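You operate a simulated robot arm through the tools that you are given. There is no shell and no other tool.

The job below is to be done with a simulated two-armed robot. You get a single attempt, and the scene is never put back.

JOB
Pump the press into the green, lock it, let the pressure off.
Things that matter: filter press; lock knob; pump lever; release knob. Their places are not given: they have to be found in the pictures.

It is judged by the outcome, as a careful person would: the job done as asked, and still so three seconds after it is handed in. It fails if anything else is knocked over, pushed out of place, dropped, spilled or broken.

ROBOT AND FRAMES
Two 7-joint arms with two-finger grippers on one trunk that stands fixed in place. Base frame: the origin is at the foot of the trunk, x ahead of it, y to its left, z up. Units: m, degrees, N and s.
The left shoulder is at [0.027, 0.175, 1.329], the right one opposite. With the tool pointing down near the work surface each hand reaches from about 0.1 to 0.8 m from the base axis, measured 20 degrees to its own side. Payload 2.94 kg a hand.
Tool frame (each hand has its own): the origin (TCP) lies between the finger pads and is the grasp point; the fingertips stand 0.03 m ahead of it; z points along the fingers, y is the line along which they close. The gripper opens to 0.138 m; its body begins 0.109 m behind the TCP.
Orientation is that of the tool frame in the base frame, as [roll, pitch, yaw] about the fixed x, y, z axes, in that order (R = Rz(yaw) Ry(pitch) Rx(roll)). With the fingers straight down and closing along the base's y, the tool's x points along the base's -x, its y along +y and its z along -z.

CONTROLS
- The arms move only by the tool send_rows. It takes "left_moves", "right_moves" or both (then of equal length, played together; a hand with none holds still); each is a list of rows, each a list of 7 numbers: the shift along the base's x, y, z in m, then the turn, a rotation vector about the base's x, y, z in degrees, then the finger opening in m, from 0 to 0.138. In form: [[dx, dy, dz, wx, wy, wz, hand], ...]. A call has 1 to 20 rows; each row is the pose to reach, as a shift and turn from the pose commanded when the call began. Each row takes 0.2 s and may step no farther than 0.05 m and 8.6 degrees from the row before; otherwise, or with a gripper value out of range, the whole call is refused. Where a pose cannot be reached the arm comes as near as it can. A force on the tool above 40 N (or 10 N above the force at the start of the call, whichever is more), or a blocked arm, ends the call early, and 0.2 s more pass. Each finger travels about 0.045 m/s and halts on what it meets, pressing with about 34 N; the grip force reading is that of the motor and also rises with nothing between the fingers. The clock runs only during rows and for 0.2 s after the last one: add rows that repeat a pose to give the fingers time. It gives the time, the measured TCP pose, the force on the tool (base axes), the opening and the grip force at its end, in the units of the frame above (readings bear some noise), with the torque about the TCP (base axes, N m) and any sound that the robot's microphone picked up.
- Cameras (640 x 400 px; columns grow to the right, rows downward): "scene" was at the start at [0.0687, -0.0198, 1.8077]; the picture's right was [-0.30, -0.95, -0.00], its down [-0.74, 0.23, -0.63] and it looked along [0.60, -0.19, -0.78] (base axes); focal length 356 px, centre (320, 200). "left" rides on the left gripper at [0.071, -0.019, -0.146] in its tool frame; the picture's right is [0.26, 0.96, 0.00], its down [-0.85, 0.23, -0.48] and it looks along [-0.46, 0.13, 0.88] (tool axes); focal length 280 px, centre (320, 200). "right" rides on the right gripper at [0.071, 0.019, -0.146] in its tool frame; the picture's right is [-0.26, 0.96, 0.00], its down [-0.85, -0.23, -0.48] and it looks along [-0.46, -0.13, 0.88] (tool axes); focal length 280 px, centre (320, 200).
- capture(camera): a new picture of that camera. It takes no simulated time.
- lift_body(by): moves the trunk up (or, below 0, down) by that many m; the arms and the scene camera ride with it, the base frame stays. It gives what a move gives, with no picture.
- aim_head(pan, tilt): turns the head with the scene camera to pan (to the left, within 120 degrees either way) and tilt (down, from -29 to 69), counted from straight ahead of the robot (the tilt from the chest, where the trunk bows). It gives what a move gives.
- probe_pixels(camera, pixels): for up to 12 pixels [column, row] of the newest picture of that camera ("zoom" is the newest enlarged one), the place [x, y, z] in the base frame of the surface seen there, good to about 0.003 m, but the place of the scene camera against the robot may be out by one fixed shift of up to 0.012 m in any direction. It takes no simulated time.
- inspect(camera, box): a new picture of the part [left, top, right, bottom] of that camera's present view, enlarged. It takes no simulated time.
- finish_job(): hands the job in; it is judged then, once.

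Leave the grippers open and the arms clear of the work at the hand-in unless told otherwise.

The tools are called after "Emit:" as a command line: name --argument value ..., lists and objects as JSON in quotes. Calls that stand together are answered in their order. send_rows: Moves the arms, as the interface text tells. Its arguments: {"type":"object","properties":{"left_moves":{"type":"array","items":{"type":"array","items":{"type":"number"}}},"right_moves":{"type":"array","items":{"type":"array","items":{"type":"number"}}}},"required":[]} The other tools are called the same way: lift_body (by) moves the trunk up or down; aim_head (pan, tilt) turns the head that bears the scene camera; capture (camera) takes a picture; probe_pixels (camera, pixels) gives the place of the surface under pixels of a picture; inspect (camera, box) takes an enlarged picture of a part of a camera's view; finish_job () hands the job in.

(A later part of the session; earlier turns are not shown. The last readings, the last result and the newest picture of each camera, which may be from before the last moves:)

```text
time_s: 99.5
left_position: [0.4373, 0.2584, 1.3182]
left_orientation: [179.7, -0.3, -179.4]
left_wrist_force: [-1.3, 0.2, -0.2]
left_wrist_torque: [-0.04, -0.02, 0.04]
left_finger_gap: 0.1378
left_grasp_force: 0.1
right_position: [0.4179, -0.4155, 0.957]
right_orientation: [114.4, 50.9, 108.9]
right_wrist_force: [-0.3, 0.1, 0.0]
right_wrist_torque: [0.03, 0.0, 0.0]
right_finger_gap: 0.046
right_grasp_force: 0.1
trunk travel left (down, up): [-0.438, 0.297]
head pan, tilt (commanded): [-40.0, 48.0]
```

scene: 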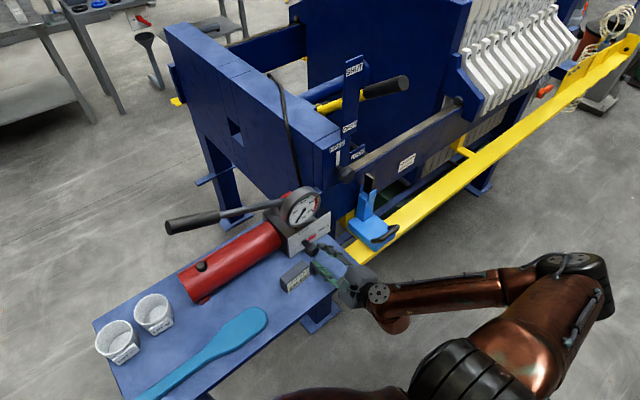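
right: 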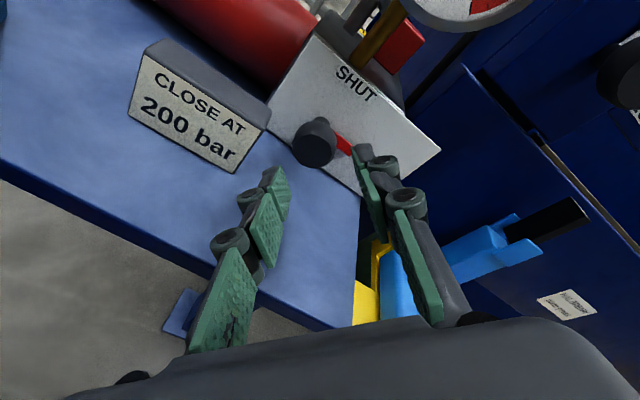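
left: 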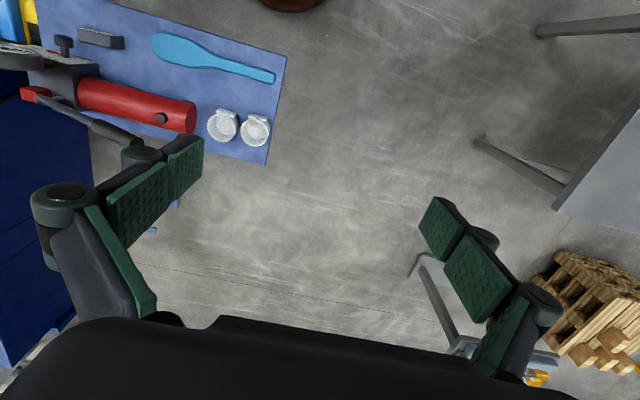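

It tracked with no warnings. Second half of the roll, another -90°.

Emit:
send_rows --right_moves '[[0, 0, 0, -7.88, 0.08, 2.2, 0.046], [0, 0, 0, -15.76, 0.16, 4.4, 0.046], [0, 0, 0, -23.64, 0.25, 6.6, 0.046], [0, 0, 0, -31.53, 0.33, 8.8, 0.046], [0, 0, 0, -39.41, 0.41, 11.0, 0.046], [0, 0, 0, -47.29, 0.49, 13.2, 0.046], [0, 0, 0, -55.17, 0.57, 15.4, 0.046], [0, 0, 0, -63.05, 0.65, 17.6, 0.046], [0, 0, 0, -70.93, 0.74, 19.8, 0.046], [0, 0, 0, -78.82, 0.82, 22.0, 0.046], [0, 0, 0, -86.7, 0.9, 24.2, 0.046], [0, 0, 0, -86.7, 0.9, 24.2, 0.046]]'

Emit:
capture --camera "right"

Emit:
capture --camera "scene"

```text
time_s: 102.1
left_position: [0.4366, 0.2598, 1.3176]
left_orientation: [179.8, -0.4, -179.4]
left_wrist_force: [1.1, 1.0, 0.3]
left_wrist_torque: [-0.01, 0.01, -0.02]
left_finger_gap: 0.1378
left_grasp_force: 0.2
right_position: [0.419, -0.4171, 0.958]
right_orientation: [-109.2, 35.0, -101.3]
right_wrist_force: [0.4, -0.2, 0.0]
right_wrist_torque: [0.02, 0.01, -0.04]
right_finger_gap: 0.046
right_grasp_force: 0.0
trunk travel left (down, up): [-0.438, 0.297]
head pan, tilt (commanded): [-40.0, 48.0]
```

```text
taken
```

right: 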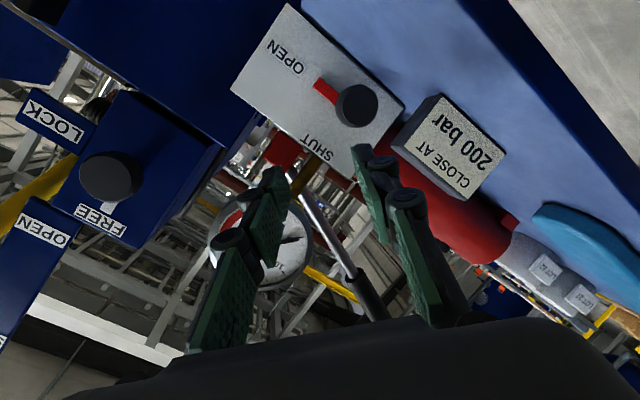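

```text
taken
```

scene: 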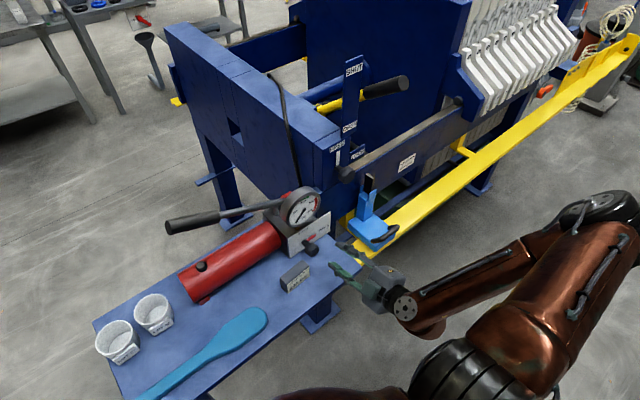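

The full 180° of roll tracked without warnings, and the hand is now at the equivalent -53° roll. I'll approach to 3 cm short of the grasp point and check tracking.

Emit:
send_rows --right_moves '[[0.007, 0.004, -0.014, 0, 0, 0, 0.046], [0.014, 0.008, -0.028, 0, 0, 0, 0.046], [0.021, 0.011, -0.043, 0, 0, 0, 0.046], [0.036, 0.011, -0.048, 0, 0, 0, 0.046], [0.051, 0.011, -0.0535, 0, 0, 0, 0.046], [0.063, 0.011, -0.058, 0, 0, 0, 0.046], [0.063, 0.011, -0.058, 0, 0, 0, 0.046]]'

Emit:
inspect --camera "right" --box '[200, 80, 440, 240]'

Emit:
inspect --camera "scene" --box '[260, 180, 400, 300]'

```text
time_s: 103.7
left_position: [0.4372, 0.2588, 1.3193]
left_orientation: [179.7, -0.2, -179.3]
left_wrist_force: [-0.2, -0.3, -0.5]
left_wrist_torque: [0.02, 0.01, 0.0]
left_finger_gap: 0.1381
left_grasp_force: 0.1
right_position: [0.4805, -0.4048, 0.8983]
right_orientation: [-109.2, 35.1, -101.4]
right_wrist_force: [-0.9, 0.4, 0.0]
right_wrist_torque: [0.01, 0.0, 0.02]
right_finger_gap: 0.046
right_grasp_force: 0.0
trunk travel left (down, up): [-0.438, 0.297]
head pan, tilt (commanded): [-40.0, 48.0]
```

```text
2.50 times, centred on (320, 160) of right
```

zoom: 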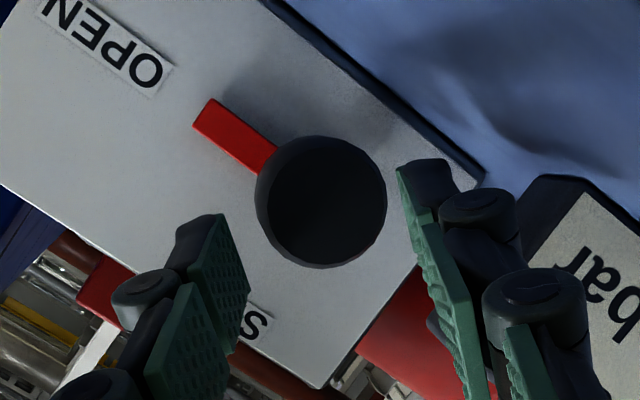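

```text
3.33 times, centred on (330, 240) of scene
```

zoom: 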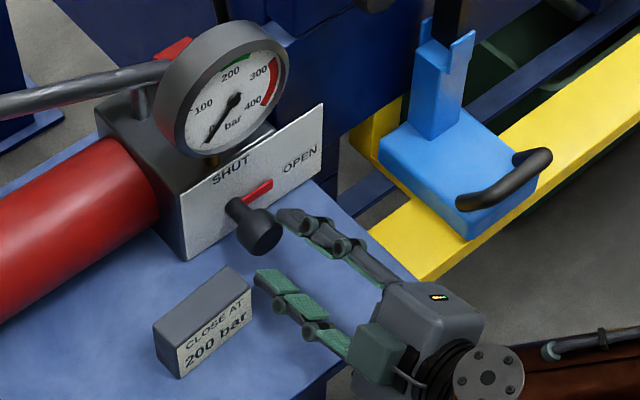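

Tracking is exact, and the knob's face lies exactly on the tool axis in the picture. I'll advance the last 3 cm to the grasp point.

Emit:
send_rows --right_moves '[[0.01, 0.0, -0.0028, 0, 0, 0, 0.046], [0.02, 0.0, -0.0056, 0, 0, 0, 0.046], [0.0305, 0.0, -0.0084, 0, 0, 0, 0.046], [0.0305, 0.0, -0.0084, 0, 0, 0, 0.046]]'

Emit:
inspect --camera "right" --box '[200, 80, 440, 240]'

Emit:
inspect --camera "scene" --box '[260, 180, 400, 300]'

```text
time_s: 104.7
left_position: [0.4366, 0.259, 1.3175]
left_orientation: [179.8, -0.2, -179.4]
left_wrist_force: [0.7, -0.5, -0.3]
left_wrist_torque: [0.0, 0.03, -0.01]
left_finger_gap: 0.1376
left_grasp_force: 0.1
right_position: [0.4847, -0.4067, 0.89]
right_orientation: [-109.2, 35.0, -101.3]
right_wrist_force: [0.5, 0.8, 0.1]
right_wrist_torque: [-0.01, 0.04, 0.03]
right_finger_gap: 0.046
right_grasp_force: 0.1
right hand out of reach, approached as far as the arm can: row 1, 2, 3, 4
trunk travel left (down, up): [-0.438, 0.297]
head pan, tilt (commanded): [-40.0, 48.0]
```

```text
2.50 times, centred on (320, 160) of right
```

zoom: 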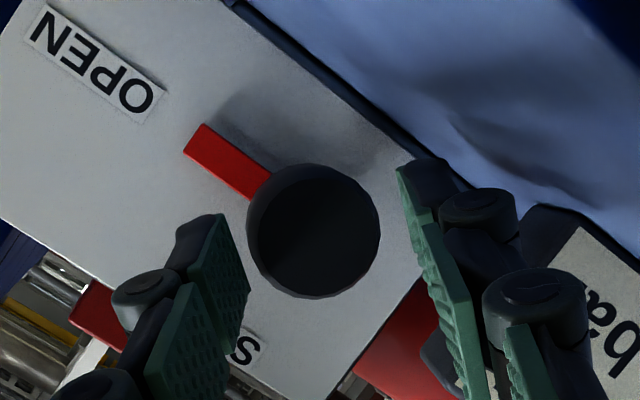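

```text
3.33 times, centred on (330, 240) of scene
```

zoom: 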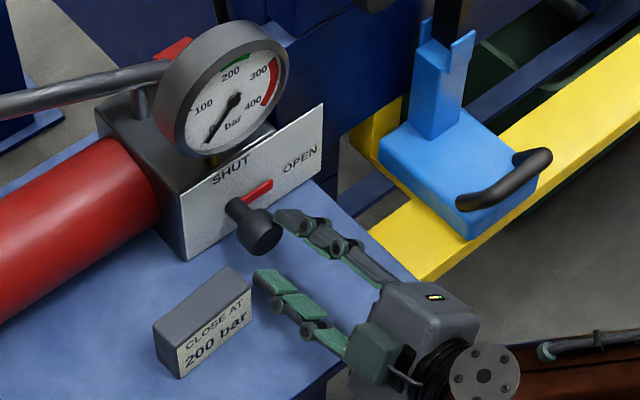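

The same forward stop appears regardless of roll. The wrist is too close to the shoulder and the upper arm is nearly sideways, a folded, singular shape. The remedy is more shoulder height with the hand lowered on the right side first, so the arm stays extended. I'll retract up and to the right before changing trunk height.

Emit:
send_rows --right_moves '[[-0.015, 0.0, 0.006, 0, 0, 0, 0.046], [-0.03, 0.0, 0.014, 0, 0, 0, 0.046], [-0.05, -0.005, 0.03, 0, 0, 0, 0.046], [-0.07, -0.01, 0.06, 0, 0, 0, 0.046], [-0.085, -0.03, 0.09, 0, 0, 0, 0.046], [-0.1, -0.06, 0.12, 0, 0, 0, 0.046], [-0.11, -0.1, 0.14, 0, 0, 0, 0.046], [-0.12, -0.14, 0.15, 0, 0, 0, 0.046], [-0.13, -0.18, 0.16, 0, 0, 0, 0.046], [-0.14, -0.215, 0.16, 0, 0, 0, 0.046], [-0.14, -0.215, 0.16, 0, 0, 0, 0.046]]'

Emit:
capture --camera "scene"

```text
time_s: 107.1
left_position: [0.4371, 0.2584, 1.3179]
left_orientation: [179.6, -0.4, -179.4]
left_wrist_force: [0.1, 0.4, -0.6]
left_wrist_torque: [0.0, -0.01, 0.01]
left_finger_gap: 0.1378
left_grasp_force: 0.0
right_position: [0.3449, -0.6236, 1.0502]
right_orientation: [-109.2, 35.1, -101.5]
right_wrist_force: [-0.2, -0.4, -0.2]
right_wrist_torque: [-0.01, -0.01, -0.02]
right_finger_gap: 0.0462
right_grasp_force: 0.0
right hand out of reach, approached as far as the arm can: row 6
trunk travel left (down, up): [-0.438, 0.297]
head pan, tilt (commanded): [-40.0, 48.0]
```

```text
taken
```

scene: 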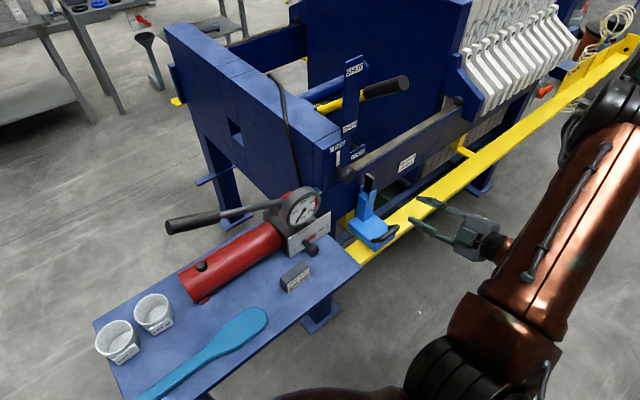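

The hand is at (0.345, -0.624, 1.05), a little close to the blue part. I'll back off 5 cm more, then raise the trunk to near its top.

Emit:
send_rows --right_moves '[[-0.025, -0.01, 0.01, 0, 0, 0, 0.046], [-0.05, -0.02, 0.02, 0, 0, 0, 0.046], [-0.05, -0.02, 0.02, 0, 0, 0, 0.046]]'

Emit:
lift_body --by 0.285

Emit:
capture --camera "scene"

```text
time_s: 107.9
left_position: [0.4369, 0.2585, 1.3184]
left_orientation: [179.7, -0.2, -179.5]
left_wrist_force: [-0.7, 0.1, -0.3]
left_wrist_torque: [0.05, 0.01, -0.04]
left_finger_gap: 0.1383
left_grasp_force: 0.1
right_position: [0.2951, -0.6403, 1.0714]
right_orientation: [-109.2, 35.2, -101.5]
right_wrist_force: [1.1, 0.8, 0.1]
right_wrist_torque: [0.0, 0.0, 0.03]
right_finger_gap: 0.046
right_grasp_force: 0.0
trunk travel left (down, up): [-0.438, 0.297]
head pan, tilt (commanded): [-40.0, 48.0]
```

```text
time_s: 110.8
left_position: [0.4367, 0.2597, 1.6032]
left_orientation: [179.7, -0.2, -179.4]
left_wrist_force: [0.1, -0.7, 1.3]
left_wrist_torque: [0.01, -0.02, 0.0]
left_finger_gap: 0.1381
left_grasp_force: 0.0
right_position: [0.2957, -0.6423, 1.3549]
right_orientation: [-109.1, 35.2, -101.4]
right_wrist_force: [-0.2, 0.0, -0.6]
right_wrist_torque: [0.0, 0.0, 0.01]
right_finger_gap: 0.0459
right_grasp_force: 0.0
trunk travel left (down, up): [-0.723, 0.012]
head pan, tilt (commanded): [-40.0, 48.0]
```

```text
taken
```

scene: 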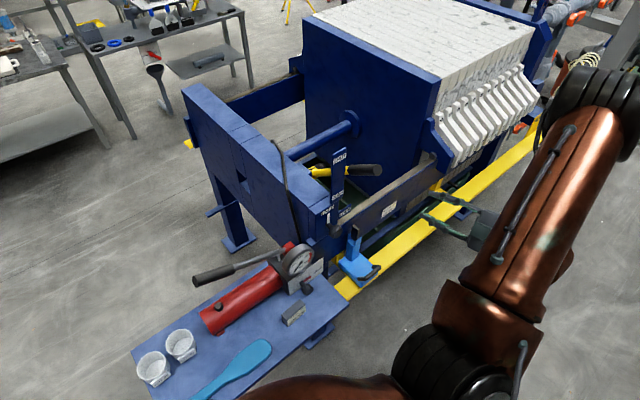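

Now I lower the hand on the right side, well in front of the rail, to z ≈ 0.98.

Emit:
send_rows --right_moves '[[0, 0.0, -0.042, 0, 0, 0, 0.046], [0, 0.0, -0.084, 0, 0, 0, 0.046], [0, 0.0, -0.126, 0, 0, 0, 0.046], [0, 0.0, -0.168, 0, 0, 0, 0.046], [0, 0.0, -0.21, 0, 0, 0, 0.046], [0, 0.0, -0.252, 0, 0, 0, 0.046], [0, 0.0, -0.294, 0, 0, 0, 0.046], [0, 0.0, -0.336, 0, 0, 0, 0.046], [0, 0.0, -0.375, 0, 0, 0, 0.046], [0, 0.0, -0.375, 0, 0, 0, 0.046]]'

Emit:
capture --camera "scene"

```text
time_s: 113.0
left_position: [0.4352, 0.259, 1.6029]
left_orientation: [179.7, -0.3, -179.4]
left_wrist_force: [1.1, 0.4, 0.0]
left_wrist_torque: [-0.04, 0.0, 0.04]
left_finger_gap: 0.1378
left_grasp_force: 0.1
right_position: [0.2906, -0.6405, 1.0075]
right_orientation: [-109.3, 35.1, -101.5]
right_wrist_force: [-0.3, 0.3, 0.4]
right_wrist_torque: [-0.02, 0.01, 0.0]
right_finger_gap: 0.0463
right_grasp_force: 0.0
right hand out of reach, approached as far as the arm can: row 9, 10
trunk travel left (down, up): [-0.723, 0.012]
head pan, tilt (commanded): [-40.0, 48.0]
```

```text
taken
```

scene: 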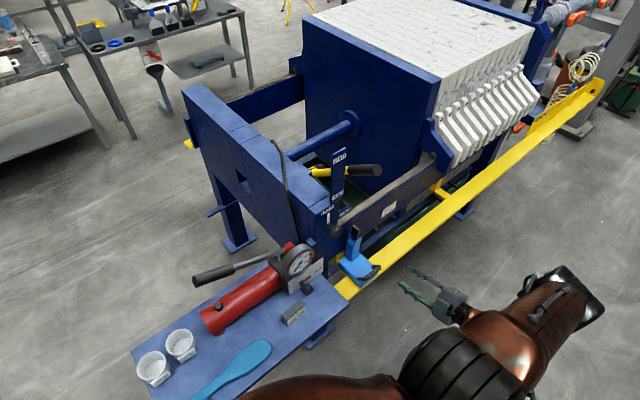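

This is consistent with an upper arm that cannot drop more than about 11° below horizontal. So the elbow must stay up, forward-right above the wrist, not out to the side. I'll raise the hand to shoulder level on the right so the elbow goes up, then lower the trunk, move forward at that height, and only then descend.

Emit:
send_rows --right_moves '[[0, 0.0, 0.045, 0, 0, 0, 0.046], [0, 0.0, 0.09, 0, 0, 0, 0.046], [0, 0.0, 0.135, 0, 0, 0, 0.046], [0, 0.0, 0.18, 0, 0, 0, 0.046], [0, 0.0, 0.225, 0, 0, 0, 0.046], [0, 0.0, 0.27, 0, 0, 0, 0.046], [0, 0.0, 0.315, 0, 0, 0, 0.046], [0, 0.0, 0.36, 0, 0, 0, 0.046], [0, 0.0, 0.405, 0, 0, 0, 0.046], [0, 0.0, 0.45, 0, 0, 0, 0.046], [0, 0.0, 0.48, 0, 0, 0, 0.046], [0, 0.0, 0.48, 0, 0, 0, 0.046]]'

Emit:
capture --camera "scene"

```text
time_s: 115.6
left_position: [0.437, 0.2584, 1.6027]
left_orientation: [179.7, -0.3, -179.4]
left_wrist_force: [0.0, -0.1, -0.5]
left_wrist_torque: [0.02, -0.01, 0.0]
left_finger_gap: 0.1379
left_grasp_force: 0.0
right_position: [0.2923, -0.6399, 1.4869]
right_orientation: [-109.2, 35.1, -101.5]
right_wrist_force: [0.2, 0.3, -0.6]
right_wrist_torque: [-0.03, 0.0, 0.0]
right_finger_gap: 0.0459
right_grasp_force: 0.1
trunk travel left (down, up): [-0.723, 0.012]
head pan, tilt (commanded): [-40.0, 48.0]
```

```text
taken
```

scene: 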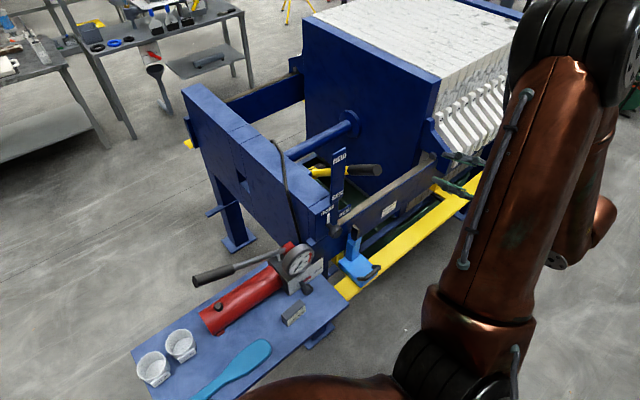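

The elbow is up. Now I move the hand forward-left at this height to (0.43, -0.43, 1.487), which is above everything.

Emit:
send_rows --right_moves '[[0.023, 0.035, 0.0, 0, 0, 0, 0.046], [0.046, 0.07, 0.0, 0, 0, 0, 0.046], [0.069, 0.105, 0.0, 0, 0, 0, 0.046], [0.092, 0.14, 0.0, 0, 0, 0, 0.046], [0.115, 0.175, 0.0, 0, 0, 0, 0.046], [0.138, 0.21, 0.0, 0, 0, 0, 0.046], [0.138, 0.21, 0.0, 0, 0, 0, 0.046]]'

Emit:
capture --camera "scene"

```text
time_s: 117.2
left_position: [0.4363, 0.2624, 1.6024]
left_orientation: [179.8, -0.3, -179.4]
left_wrist_force: [-0.6, 0.9, 0.4]
left_wrist_torque: [-0.04, 0.0, 0.02]
left_finger_gap: 0.138
left_grasp_force: 0.0
right_position: [0.4723, -0.4908, 1.4747]
right_orientation: [-109.3, 35.1, -101.2]
right_wrist_force: [-0.5, 1.0, 0.1]
right_wrist_torque: [0.0, 0.01, -0.03]
right_finger_gap: 0.0461
right_grasp_force: 0.0
right hand out of reach, approached as far as the arm can: row 2, 3, 4, 5, 6, 7
trunk travel left (down, up): [-0.723, 0.012]
head pan, tilt (commanded): [-40.0, 48.0]
```

```text
taken
```

scene: 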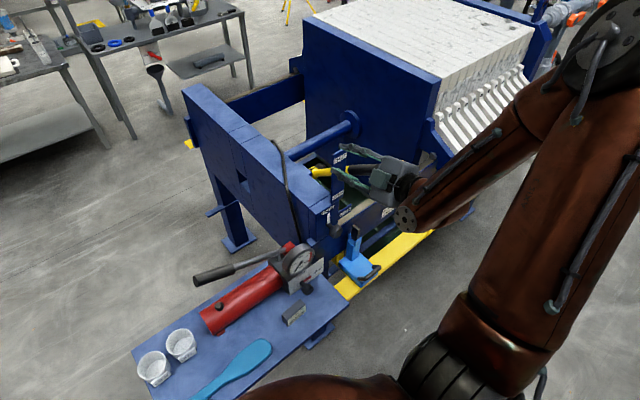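

The hand is folded near the shoulder here. Lowering it will open the arm. I'll go down from here while the elbow is still up, to about z 1.2 at (0.43, -0.44).

Emit:
send_rows --right_moves '[[-0.01, 0.0, -0.04, 0, 0, 0, 0.046], [-0.02, 0.01, -0.08, 0, 0, 0, 0.046], [-0.03, 0.02, -0.12, 0, 0, 0, 0.046], [-0.04, 0.03, -0.16, 0, 0, 0, 0.046], [-0.04, 0.04, -0.2, 0, 0, 0, 0.046], [-0.04, 0.05, -0.24, 0, 0, 0, 0.046], [-0.04, 0.05, -0.27, 0, 0, 0, 0.046], [-0.04, 0.05, -0.27, 0, 0, 0, 0.046]]'

Emit:
capture --camera "scene"

```text
time_s: 119.0
left_position: [0.4375, 0.261, 1.6031]
left_orientation: [179.7, -0.3, -179.4]
left_wrist_force: [0.0, -0.5, -0.1]
left_wrist_torque: [-0.03, 0.02, -0.03]
left_finger_gap: 0.1378
left_grasp_force: 0.1
right_position: [0.4343, -0.4403, 1.1998]
right_orientation: [-109.2, 35.0, -101.4]
right_wrist_force: [-0.5, 0.5, -1.2]
right_wrist_torque: [0.0, 0.03, -0.01]
right_finger_gap: 0.0461
right_grasp_force: 0.2
trunk travel left (down, up): [-0.723, 0.012]
head pan, tilt (commanded): [-40.0, 48.0]
```

```text
taken
```

scene: 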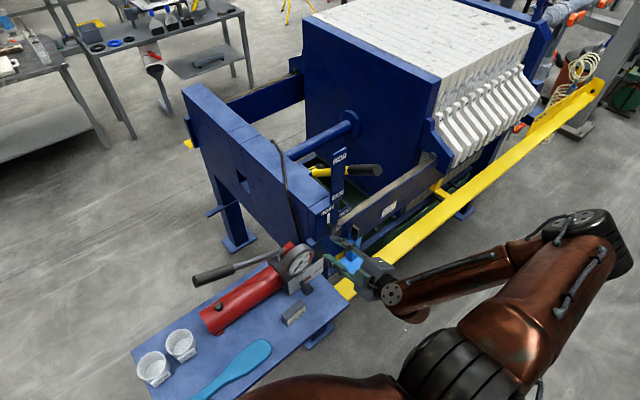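

Exact tracking here. I'll probe the elbow to see its height relative to the shoulder (z 1.55).

Emit:
probe_pixels --camera "scene" --pixels '[[590, 225], [570, 222], [610, 250], [520, 250], [470, 270], [420, 285], [390, 292], [405, 310], [460, 330], [510, 310], [560, 280], [440, 370]]'

```text
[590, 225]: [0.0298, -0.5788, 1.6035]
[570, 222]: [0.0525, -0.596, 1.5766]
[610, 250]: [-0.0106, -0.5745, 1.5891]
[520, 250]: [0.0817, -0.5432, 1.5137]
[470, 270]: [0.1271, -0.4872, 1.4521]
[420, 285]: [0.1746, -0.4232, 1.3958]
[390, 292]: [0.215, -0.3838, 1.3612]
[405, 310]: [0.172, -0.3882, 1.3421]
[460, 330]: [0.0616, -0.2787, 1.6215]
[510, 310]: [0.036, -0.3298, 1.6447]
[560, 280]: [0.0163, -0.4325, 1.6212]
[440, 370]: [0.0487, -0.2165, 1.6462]
```

The elbow is level with the shoulder, and the wrist sits too close in when the hand points straight ahead. Poses pointing somewhat to the left, with the wrist further right, reached much further earlier. So I'll yaw the hand about 22° to the left while staying near here.

Emit:
send_rows --right_moves '[[-0.01, -0.02, 0.005, 0, 0, 5.5, 0.046], [-0.02, -0.035, 0.01, 0, 0, 11, 0.046], [-0.03, -0.05, 0.015, 0, 0, 16.5, 0.046], [-0.035, -0.06, 0.02, 0, 0, 22, 0.046], [-0.035, -0.06, 0.02, 0, 0, 22, 0.046]]'

```text
time_s: 120.2
left_position: [0.4368, 0.2582, 1.6032]
left_orientation: [179.7, -0.2, -179.4]
left_wrist_force: [0.4, -0.3, -0.1]
left_wrist_torque: [0.01, -0.04, -0.01]
left_finger_gap: 0.1381
left_grasp_force: 0.0
right_position: [0.3999, -0.5033, 1.2189]
right_orientation: [-109.4, 35.1, -79.5]
right_wrist_force: [-0.1, -0.8, 0.4]
right_wrist_torque: [0.0, 0.02, 0.02]
right_finger_gap: 0.046
right_grasp_force: 0.0
trunk travel left (down, up): [-0.723, 0.012]
head pan, tilt (commanded): [-40.0, 48.0]
```

Good. The hand at (0.40, -0.503, 1.219) has clear space down to z 0.93. I lower the trunk by 0.285.

Emit:
lift_body --by -0.285

Emit:
capture --camera "right"

Emit:
capture --camera "scene"

```text
time_s: 123.0
left_position: [0.4381, 0.259, 1.3183]
left_orientation: [179.7, -0.2, -179.4]
left_wrist_force: [-0.2, 0.8, 0.0]
left_wrist_torque: [0.01, 0.0, 0.0]
left_finger_gap: 0.138
left_grasp_force: 0.0
right_position: [0.3998, -0.5043, 0.9366]
right_orientation: [-109.2, 35.1, -79.4]
right_wrist_force: [0.7, -0.6, 0.2]
right_wrist_torque: [0.01, -0.01, -0.02]
right_finger_gap: 0.0462
right_grasp_force: 0.1
trunk travel left (down, up): [-0.438, 0.297]
head pan, tilt (commanded): [-40.0, 48.0]
```

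```text
taken
```

right: 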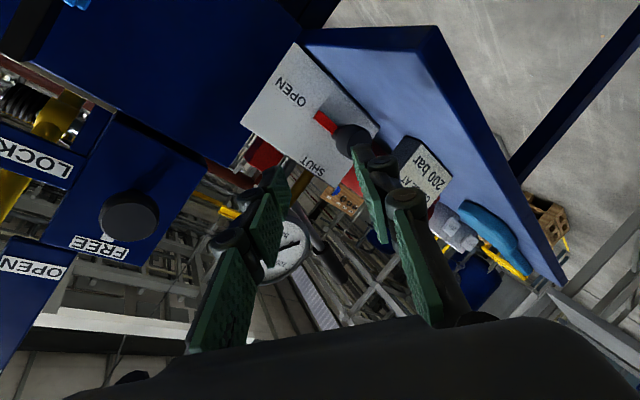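

```text
taken
```

scene: 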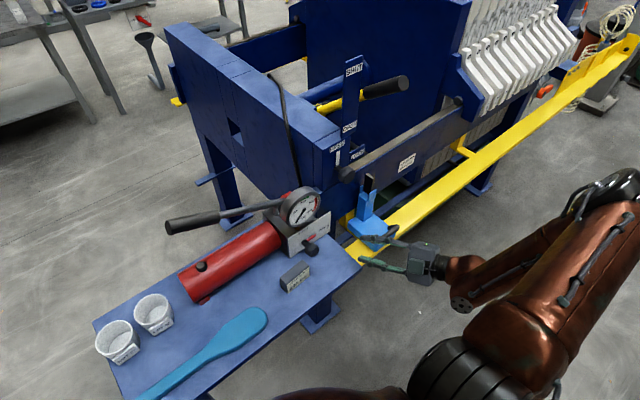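

Moving to the new pre-grasp point at (0.449, -0.4385, 0.909), in line with the knob along the yawed direction.

Emit:
send_rows --right_moves '[[0.013, 0.017, -0.007, 0, 0, 0, 0.046], [0.026, 0.034, -0.014, 0, 0, 0, 0.046], [0.038, 0.05, -0.021, 0, 0, 0, 0.046], [0.049, 0.066, -0.0275, 0, 0, 0, 0.046], [0.049, 0.066, -0.0275, 0, 0, 0, 0.046]]'

Emit:
capture --camera "right"

```text
time_s: 124.2
left_position: [0.437, 0.2579, 1.3191]
left_orientation: [179.6, -0.4, -179.4]
left_wrist_force: [-0.1, -1.0, -0.6]
left_wrist_torque: [0.01, 0.0, 0.01]
left_finger_gap: 0.1379
left_grasp_force: 0.1
right_position: [0.4497, -0.4373, 0.9112]
right_orientation: [-109.3, 35.0, -79.4]
right_wrist_force: [0.6, -0.2, -0.1]
right_wrist_torque: [0.02, 0.01, 0.02]
right_finger_gap: 0.046
right_grasp_force: 0.3
trunk travel left (down, up): [-0.438, 0.297]
head pan, tilt (commanded): [-40.0, 48.0]
```

```text
taken
```

right: 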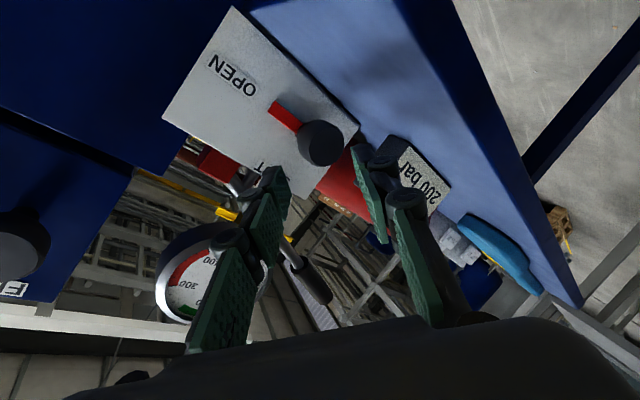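

The knob is on the tool axis again (column 323). I'll advance half way first and check the flags.

Emit:
send_rows --right_moves '[[0.0105, 0.0041, -0.0036, 0, 0, 0, 0.046], [0.021, 0.0083, -0.0071, 0, 0, 0, 0.046], [0.0316, 0.0124, -0.0107, 0, 0, 0, 0.046], [0.0316, 0.0124, -0.0107, 0, 0, 0, 0.046]]'

Emit:
inspect --camera "right" --box '[200, 80, 440, 240]'

Emit:
inspect --camera "scene" --box '[260, 180, 400, 300]'

```text
time_s: 125.2
left_position: [0.4377, 0.2587, 1.3182]
left_orientation: [179.8, -0.2, -179.3]
left_wrist_force: [0.0, -0.2, 0.7]
left_wrist_torque: [0.02, -0.01, 0.01]
left_finger_gap: 0.1378
left_grasp_force: 0.1
right_position: [0.4797, -0.4255, 0.8995]
right_orientation: [-109.1, 35.0, -79.6]
right_wrist_force: [-0.1, -0.1, -0.1]
right_wrist_torque: [0.01, 0.01, 0.0]
right_finger_gap: 0.0459
right_grasp_force: 0.2
trunk travel left (down, up): [-0.438, 0.297]
head pan, tilt (commanded): [-40.0, 48.0]
```

```text
2.50 times, centred on (320, 160) of right
```

zoom: 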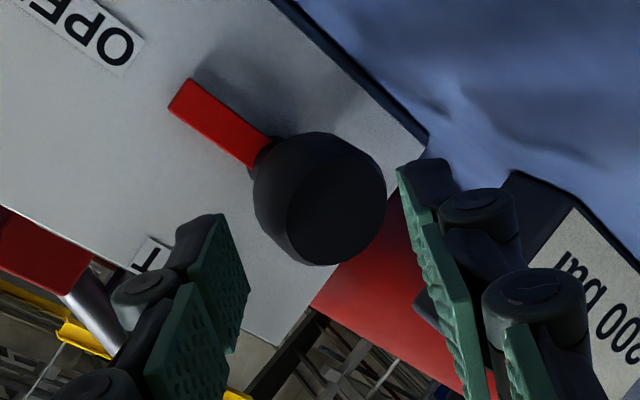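

```text
3.33 times, centred on (330, 240) of scene
```

zoom: 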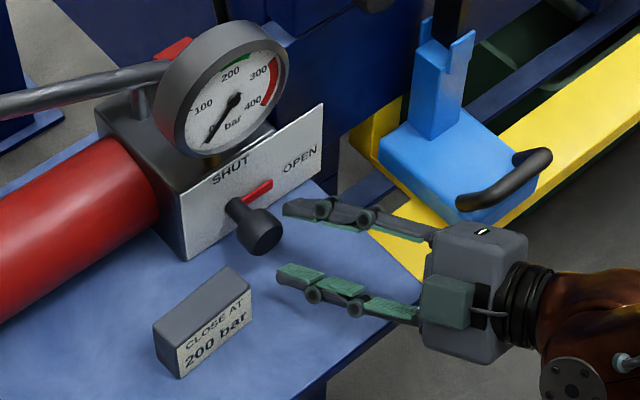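

Still exact. The block clears the lower-left finger. I advance the remaining 3.5 cm.

Emit:
send_rows --right_moves '[[0.011, 0.0043, -0.0032, 0, 0, 0, 0.046], [0.022, 0.0087, -0.0065, 0, 0, 0, 0.046], [0.0332, 0.013, -0.0097, 0, 0, 0, 0.046], [0.0332, 0.013, -0.0097, 0, 0, 0, 0.046]]'

Emit:
inspect --camera "right" --box '[200, 80, 440, 240]'

Emit:
inspect --camera "scene" --box '[260, 180, 400, 300]'

```text
time_s: 126.2
left_position: [0.4378, 0.2592, 1.318]
left_orientation: [179.8, -0.3, -179.4]
left_wrist_force: [-0.8, 0.3, -0.1]
left_wrist_torque: [0.0, 0.0, 0.01]
left_finger_gap: 0.1382
left_grasp_force: 0.1
right_position: [0.5102, -0.4137, 0.8875]
right_orientation: [-109.1, 35.1, -79.5]
right_wrist_force: [0.3, 0.4, 0.0]
right_wrist_torque: [0.0, 0.0, 0.03]
right_finger_gap: 0.046
right_grasp_force: 0.1
right hand out of reach, approached as far as the arm can: row 3, 4
trunk travel left (down, up): [-0.438, 0.297]
head pan, tilt (commanded): [-40.0, 48.0]
```

```text
2.50 times, centred on (320, 160) of right
```

zoom: 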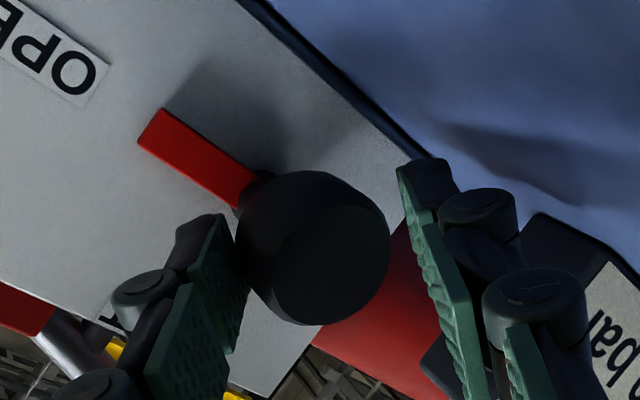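

```text
3.33 times, centred on (330, 240) of scene
```

zoom: 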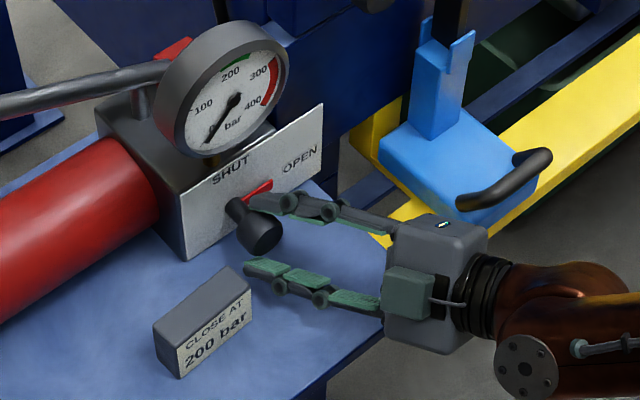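

The grasp pose is within 4 mm of target and the cap sits between the pads, 20 mm ahead of the TCP. Rolling about the hand's own axis needs only the last joint, so it should be safe here. Now I close the fingers on the cap.

Emit:
send_rows --right_moves '[[0, 0, 0, 0, 0, 0, 0.04], [0, 0, 0, 0, 0, 0, 0.03], [0, 0, 0, 0, 0, 0, 0.02], [0, 0, 0, 0, 0, 0, 0.02]]'

Emit:
inspect --camera "right" --box '[200, 80, 440, 240]'

Emit:
inspect --camera "scene" --box '[260, 180, 400, 300]'

```text
time_s: 127.2
left_position: [0.4371, 0.2581, 1.3175]
left_orientation: [179.6, -0.3, -179.4]
left_wrist_force: [0.7, -0.3, -1.0]
left_wrist_torque: [0.02, 0.03, 0.0]
left_finger_gap: 0.1381
left_grasp_force: 0.0
right_position: [0.5109, -0.4152, 0.8914]
right_orientation: [-108.8, 35.0, -79.4]
right_wrist_force: [6.3, -9.5, 11.5]
right_wrist_torque: [0.03, -0.5, -0.55]
right_finger_gap: 0.0395
right_grasp_force: 45.0
trunk travel left (down, up): [-0.438, 0.297]
head pan, tilt (commanded): [-40.0, 48.0]
```

```text
2.50 times, centred on (320, 160) of right
```

zoom: 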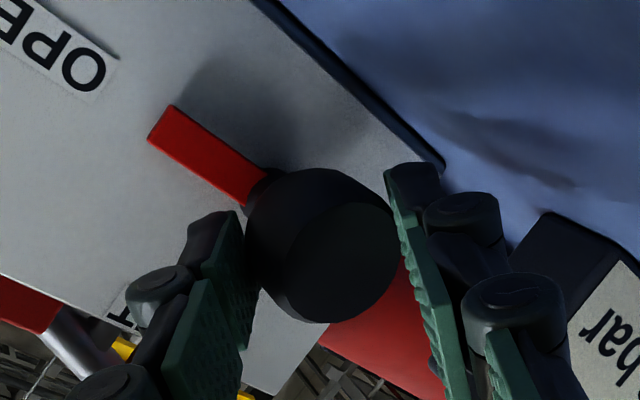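

```text
3.33 times, centred on (330, 240) of scene
```

zoom: 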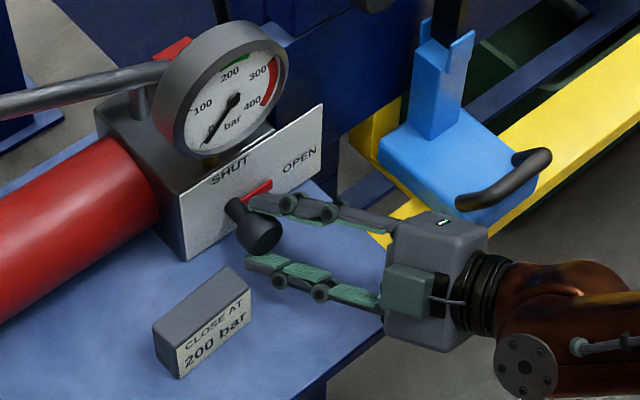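

Gripped: gap 39.5 mm, motor force 45. The grip centred the hand 4 mm higher, so I shift the command there and roll the first half (-48°) about the hand axis, then check.

Emit:
send_rows --right_moves '[[0.0005, -0.001, 0.003, 0, 0, 0, 0.02], [0.0007, -0.0015, 0.0039, -7.16, -2.86, 2.14, 0.02], [0.0007, -0.0015, 0.0039, -14.32, -5.71, 4.29, 0.02], [0.0007, -0.0015, 0.0039, -21.48, -8.57, 6.43, 0.02], [0.0007, -0.0015, 0.0039, -28.64, -11.42, 8.58, 0.02], [0.0007, -0.0015, 0.0039, -35.8, -14.28, 10.72, 0.02], [0.0007, -0.0015, 0.0039, -42.96, -17.14, 12.86, 0.02], [0.0007, -0.0015, 0.0039, -42.96, -17.14, 12.86, 0.02]]'

Emit:
inspect --camera "right" --box '[200, 80, 440, 240]'

Emit:
inspect --camera "scene" --box '[260, 180, 400, 300]'

```text
time_s: 129.1
left_position: [0.4375, 0.26, 1.3178]
left_orientation: [179.7, -0.3, -179.5]
left_wrist_force: [0.0, -0.9, 0.4]
left_wrist_torque: [-0.04, -0.03, 0.02]
left_finger_gap: 0.1378
left_grasp_force: 0.0
right_position: [0.5078, -0.4152, 0.8927]
right_orientation: [-106.0, -11.2, -65.1]
right_wrist_force: [-1.2, 4.6, 1.8]
right_wrist_torque: [0.07, -0.7, 0.22]
right_finger_gap: 0.0372
right_grasp_force: 45.2
trunk travel left (down, up): [-0.438, 0.297]
head pan, tilt (commanded): [-40.0, 48.0]
```

```text
2.50 times, centred on (320, 160) of right
```

zoom: 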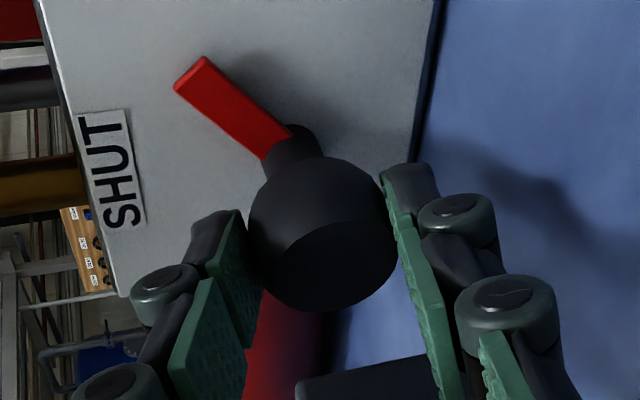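

```text
3.33 times, centred on (330, 240) of scene
```

zoom: 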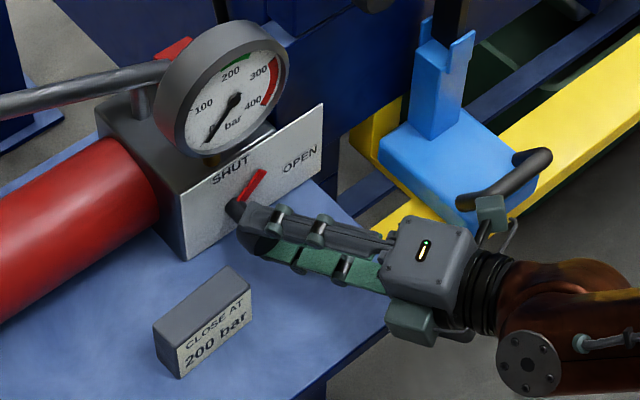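

It works: the pointer is about half way (45°) and forces are low. I'll roll the second half.

Emit:
send_rows --right_moves '[[0, 0, 0, -7.16, -2.86, 2.14, 0.02], [0, 0, 0, -14.32, -5.71, 4.29, 0.02], [0, 0, 0, -21.48, -8.57, 6.43, 0.02], [0, 0, 0, -28.64, -11.42, 8.58, 0.02], [0, 0, 0, -35.8, -14.28, 10.72, 0.02], [0, 0, 0, -42.96, -17.14, 12.86, 0.02], [0, 0, 0, -42.96, -17.14, 12.86, 0.02]]'

Emit:
inspect --camera "right" --box '[200, 80, 440, 240]'

Emit:
inspect --camera "scene" --box '[260, 180, 400, 300]'

```text
time_s: 130.6
left_position: [0.4374, 0.2605, 1.3197]
left_orientation: [179.7, -0.2, -179.5]
left_wrist_force: [-0.4, -0.6, -0.1]
left_wrist_torque: [0.05, 0.01, -0.01]
left_finger_gap: 0.1379
left_grasp_force: 0.1
right_position: [0.509, -0.4197, 0.8939]
right_orientation: [-116.4, -55.9, -44.5]
right_wrist_force: [-8.0, 28.9, 13.3]
right_wrist_torque: [0.45, -0.53, 0.3]
right_finger_gap: 0.0425
right_grasp_force: 16.6
right hand out of reach, approached as far as the arm can: row 6, 7
trunk travel left (down, up): [-0.438, 0.297]
head pan, tilt (commanded): [-40.0, 48.0]
stopped in row 7 (right hand): the force on the tool passed its limit at 41 N (the readings are from after the stop); the commanded pose is now the measured one
```

```text
2.50 times, centred on (320, 160) of right
```

zoom: 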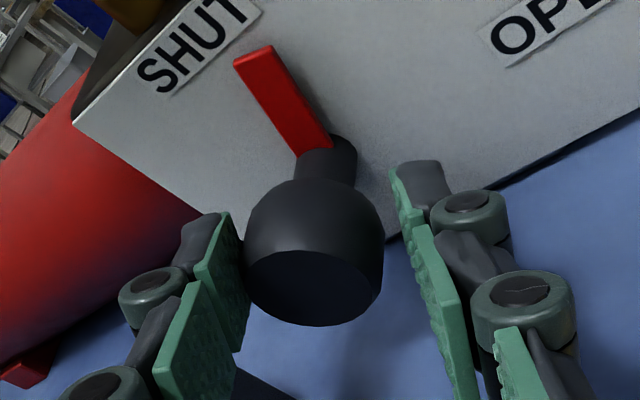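

```text
3.33 times, centred on (330, 240) of scene
```

zoom: 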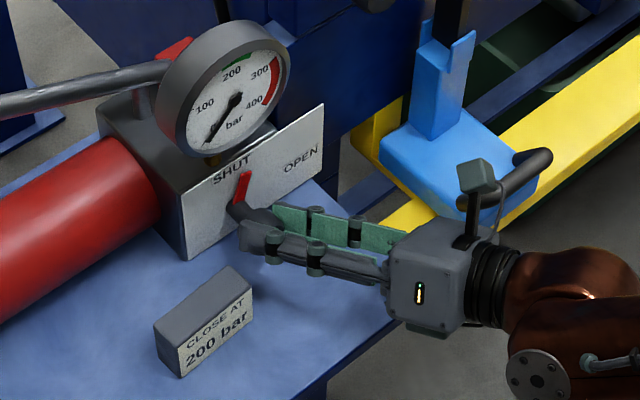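

The pointer is now close to SHUT, but the last wrist joint reached its limit and the call stopped at 41 N. I'll open the fingers slightly and see whether the pointer holds.

Emit:
send_rows --right_moves '[[0, 0, 0, 0, 0, 0, 0.046], [0, 0, 0, 0, 0, 0, 0.048], [0, 0, 0, 0, 0, 0, 0.048]]'

Emit:
inspect --camera "right" --box '[200, 80, 440, 240]'

Emit:
inspect --camera "scene" --box '[280, 190, 360, 260]'

```text
time_s: 131.4
left_position: [0.4373, 0.2598, 1.3178]
left_orientation: [179.8, -0.2, -179.5]
left_wrist_force: [-0.3, -0.5, 0.1]
left_wrist_torque: [-0.04, -0.03, 0.03]
left_finger_gap: 0.138
left_grasp_force: 0.0
right_position: [0.51, -0.4247, 0.8916]
right_orientation: [-117.2, -56.1, -44.1]
right_wrist_force: [1.5, 9.2, 8.5]
right_wrist_torque: [0.22, 0.03, 0.04]
right_finger_gap: 0.0563
right_grasp_force: 5.4
trunk travel left (down, up): [-0.438, 0.297]
head pan, tilt (commanded): [-40.0, 48.0]
```

```text
2.50 times, centred on (320, 160) of right
```

zoom: 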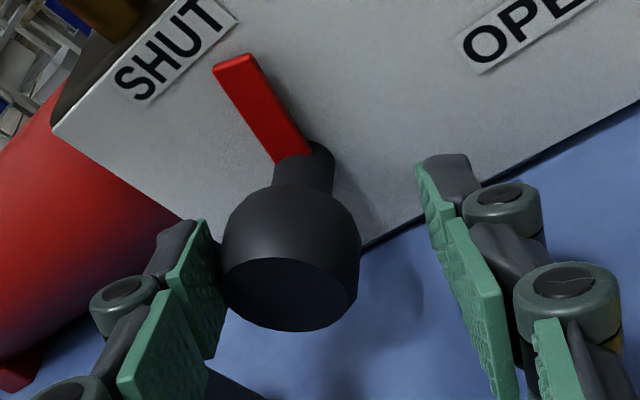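

```text
5.71 times, centred on (320, 225) of scene
```

zoom: 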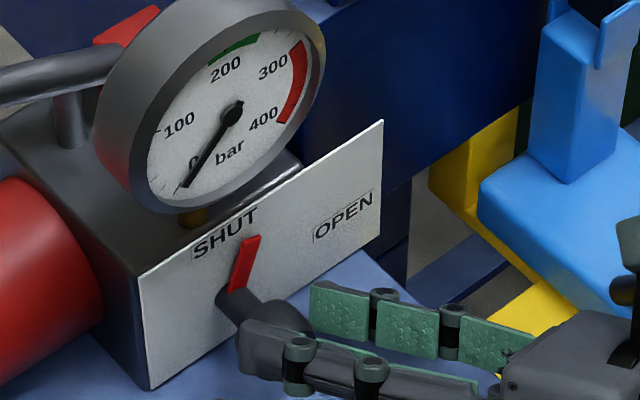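

The pointer needs about 16° more, and the cap is 8 mm off-centre toward one finger. I'll recentre by 8 mm along the closing line with the fingers open.

Emit:
send_rows --right_moves '[[-0.0009, 0.0035, 0.0021, 0, 0, 0, 0.05], [-0.0018, 0.0071, 0.0042, 0, 0, 0, 0.05], [-0.0018, 0.0071, 0.0042, 0, 0, 0, 0.05]]'

Emit:
inspect --camera "right" --box '[200, 80, 440, 240]'

```text
time_s: 132.2
left_position: [0.4368, 0.2576, 1.3182]
left_orientation: [179.7, -0.2, -179.5]
left_wrist_force: [-0.3, 0.1, 0.0]
left_wrist_torque: [0.02, -0.01, 0.02]
left_finger_gap: 0.1381
left_grasp_force: 0.1
right_position: [0.5087, -0.4226, 0.8896]
right_orientation: [-116.8, -55.8, -44.1]
right_wrist_force: [0.2, 0.6, 0.4]
right_wrist_torque: [0.01, 0.03, 0.02]
right_finger_gap: 0.05
right_grasp_force: 0.1
trunk travel left (down, up): [-0.438, 0.297]
head pan, tilt (commanded): [-40.0, 48.0]
```

```text
2.50 times, centred on (320, 160) of right
```

zoom: 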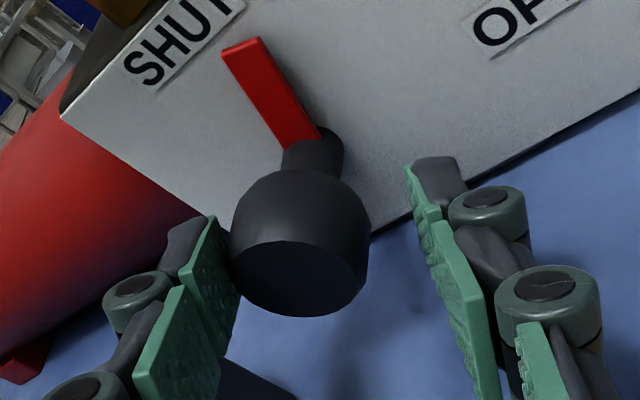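

Contact is gone and the knob held its angle. I recentre another 5 mm, then roll back +45° with open fingers for a second bite.

Emit:
send_rows --right_moves '[[-0.0012, 0.0046, 0.0027, 0, 0, 0, 0.05], [-0.0012, 0.0046, 0.0027, 6.7, 2.8, -1.92, 0.05], [-0.0012, 0.0046, 0.0027, 13.4, 5.6, -3.83, 0.05], [-0.0012, 0.0046, 0.0027, 20.0, 8.4, -5.75, 0.05], [-0.0012, 0.0046, 0.0027, 26.7, 11.2, -7.67, 0.05], [-0.0012, 0.0046, 0.0027, 33.4, 14.0, -9.58, 0.05], [-0.0012, 0.0046, 0.0027, 40.1, 16.8, -11.5, 0.05], [-0.0012, 0.0046, 0.0027, 40.1, 16.8, -11.5, 0.05]]'

Emit:
inspect --camera "right" --box '[200, 80, 440, 240]'

Emit:
inspect --camera "scene" --box '[280, 190, 360, 260]'

```text
time_s: 134.0
left_position: [0.4377, 0.2584, 1.3183]
left_orientation: [179.7, -0.4, -179.5]
left_wrist_force: [0.5, -0.3, 0.3]
left_wrist_torque: [0.01, 0.01, 0.0]
left_finger_gap: 0.1381
left_grasp_force: 0.0
right_position: [0.5091, -0.4136, 0.8965]
right_orientation: [-105.2, -13.4, -63.6]
right_wrist_force: [-0.2, 0.3, -0.3]
right_wrist_torque: [0.0, 0.01, -0.03]
right_finger_gap: 0.05
right_grasp_force: 0.0
right hand out of reach, approached as far as the arm can: row 1
trunk travel left (down, up): [-0.438, 0.297]
head pan, tilt (commanded): [-40.0, 48.0]
```

```text
2.50 times, centred on (320, 160) of right
```

zoom: 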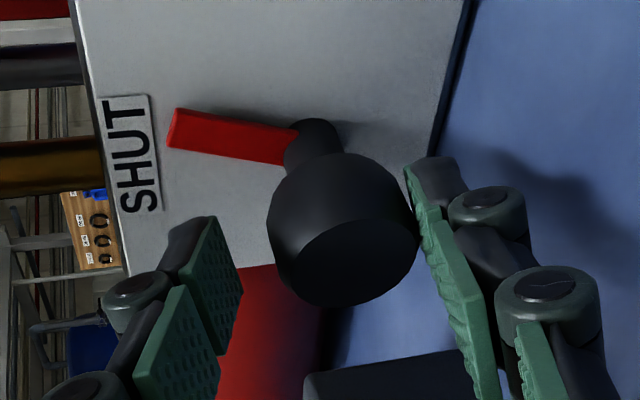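

```text
5.71 times, centred on (320, 225) of scene
```

zoom: 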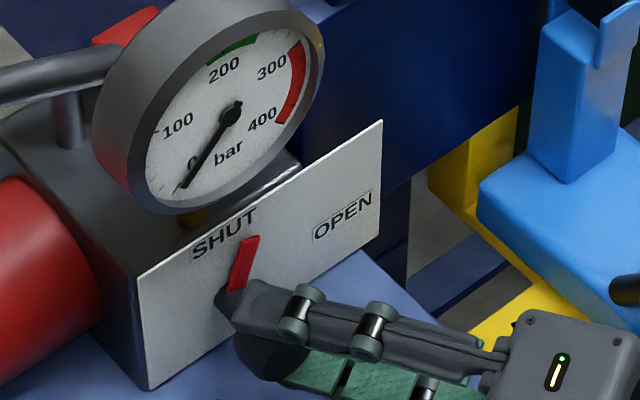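

The knob stayed at about 74°, and I have a fresh 45° of roll. I recentre 6 mm (mostly downward) and close the fingers again.

Emit:
send_rows --right_moves '[[-0.0005, -0.001, -0.003, 0, 0, 0, 0.05], [-0.0009, -0.002, -0.006, 0, 0, 0, 0.05], [-0.0009, -0.002, -0.006, 0, 0, 0, 0.04], [-0.0009, -0.002, -0.006, 0, 0, 0, 0.03], [-0.0009, -0.002, -0.006, 0, 0, 0, 0.02], [-0.0009, -0.002, -0.006, 0, 0, 0, 0.02]]'

Emit:
inspect --camera "right" --box '[200, 80, 440, 240]'

```text
time_s: 135.4
left_position: [0.437, 0.26, 1.3184]
left_orientation: [179.6, -0.3, -179.4]
left_wrist_force: [0.0, 0.4, 0.3]
left_wrist_torque: [0.03, 0.01, -0.04]
left_finger_gap: 0.1379
left_grasp_force: 0.1
right_position: [0.5068, -0.4158, 0.8927]
right_orientation: [-105.1, -13.7, -63.6]
right_wrist_force: [0.9, -0.3, 6.5]
right_wrist_torque: [0.08, -0.16, -0.06]
right_finger_gap: 0.0365
right_grasp_force: 44.9
trunk travel left (down, up): [-0.438, 0.297]
head pan, tilt (commanded): [-40.0, 48.0]
```

```text
2.50 times, centred on (320, 160) of right
```

zoom: 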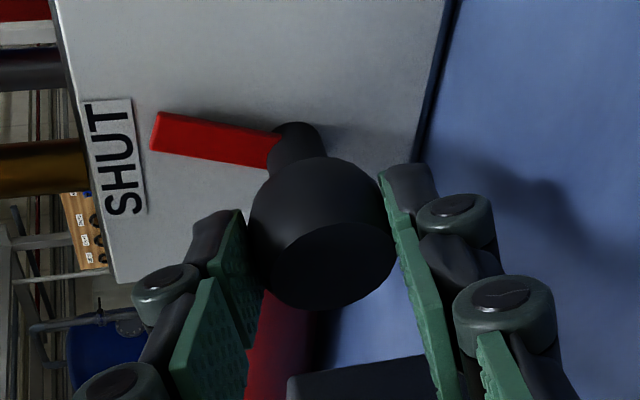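

A clean, centred grip. I roll -26° more to finish the turn.

Emit:
send_rows --right_moves '[[0, 0, 0, -5.8, -2.43, 1.65, 0.02], [0, 0, 0, -11.6, -4.85, 3.3, 0.02], [0, 0, 0, -17.4, -7.3, 4.95, 0.02], [0, 0, 0, -23.2, -9.7, 6.6, 0.02], [0, 0, 0, -23.2, -9.7, 6.6, 0.02]]'

Emit:
inspect --camera "right" --box '[200, 80, 440, 240]'

Emit:
inspect --camera "scene" --box '[280, 190, 360, 260]'

```text
time_s: 136.6
left_position: [0.4363, 0.2592, 1.3184]
left_orientation: [179.7, -0.1, -179.5]
left_wrist_force: [-0.2, 0.2, 0.5]
left_wrist_torque: [0.0, -0.02, -0.02]
left_finger_gap: 0.1379
left_grasp_force: 0.0
right_position: [0.5068, -0.4147, 0.8909]
right_orientation: [-108.9, -38.6, -55.2]
right_wrist_force: [-7.2, -2.3, 13.5]
right_wrist_torque: [0.65, -0.12, -0.07]
right_finger_gap: 0.036
right_grasp_force: 44.9
trunk travel left (down, up): [-0.438, 0.297]
head pan, tilt (commanded): [-40.0, 48.0]
```

```text
2.50 times, centred on (320, 160) of right
```

zoom: 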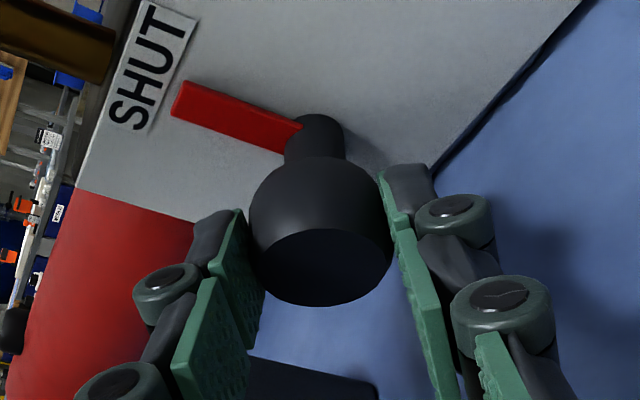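

```text
5.71 times, centred on (320, 225) of scene
```

zoom: 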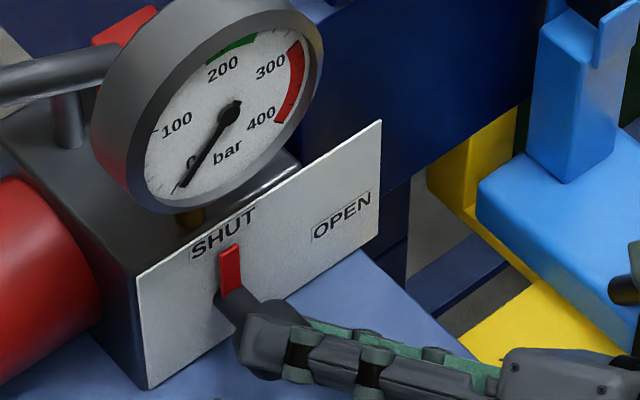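

The pointer is now straight up at SHUT, and the torque shows it is against its stop. I open the fingers and check before withdrawing.

Emit:
send_rows --right_moves '[[0, 0, 0, 0, 0, 0, 0.04], [0, 0, 0, 0, 0, 0, 0.052], [0, 0, 0, 0, 0, 0, 0.052]]'

Emit:
inspect --camera "right" --box '[200, 80, 440, 240]'

```text
time_s: 137.4
left_position: [0.4379, 0.2582, 1.318]
left_orientation: [179.7, -0.3, -179.6]
left_wrist_force: [-0.3, 0.6, 0.4]
left_wrist_torque: [-0.03, -0.01, 0.02]
left_finger_gap: 0.138
left_grasp_force: 0.0
right_position: [0.5065, -0.4159, 0.8904]
right_orientation: [-109.0, -38.4, -55.1]
right_wrist_force: [0.2, 0.1, -0.8]
right_wrist_torque: [0.01, 0.02, 0.03]
right_finger_gap: 0.0521
right_grasp_force: 0.1
trunk travel left (down, up): [-0.438, 0.297]
head pan, tilt (commanded): [-40.0, 48.0]
```

```text
2.50 times, centred on (320, 160) of right
```

zoom: 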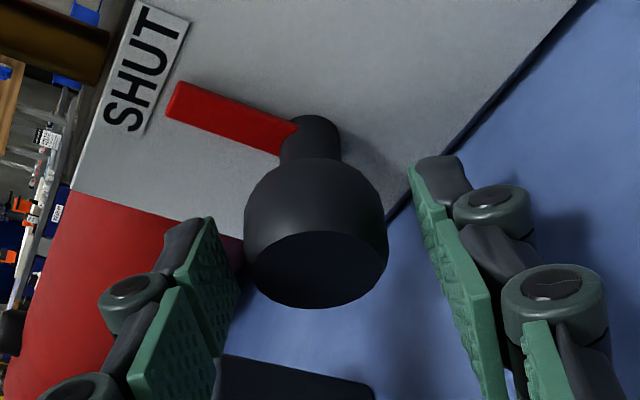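

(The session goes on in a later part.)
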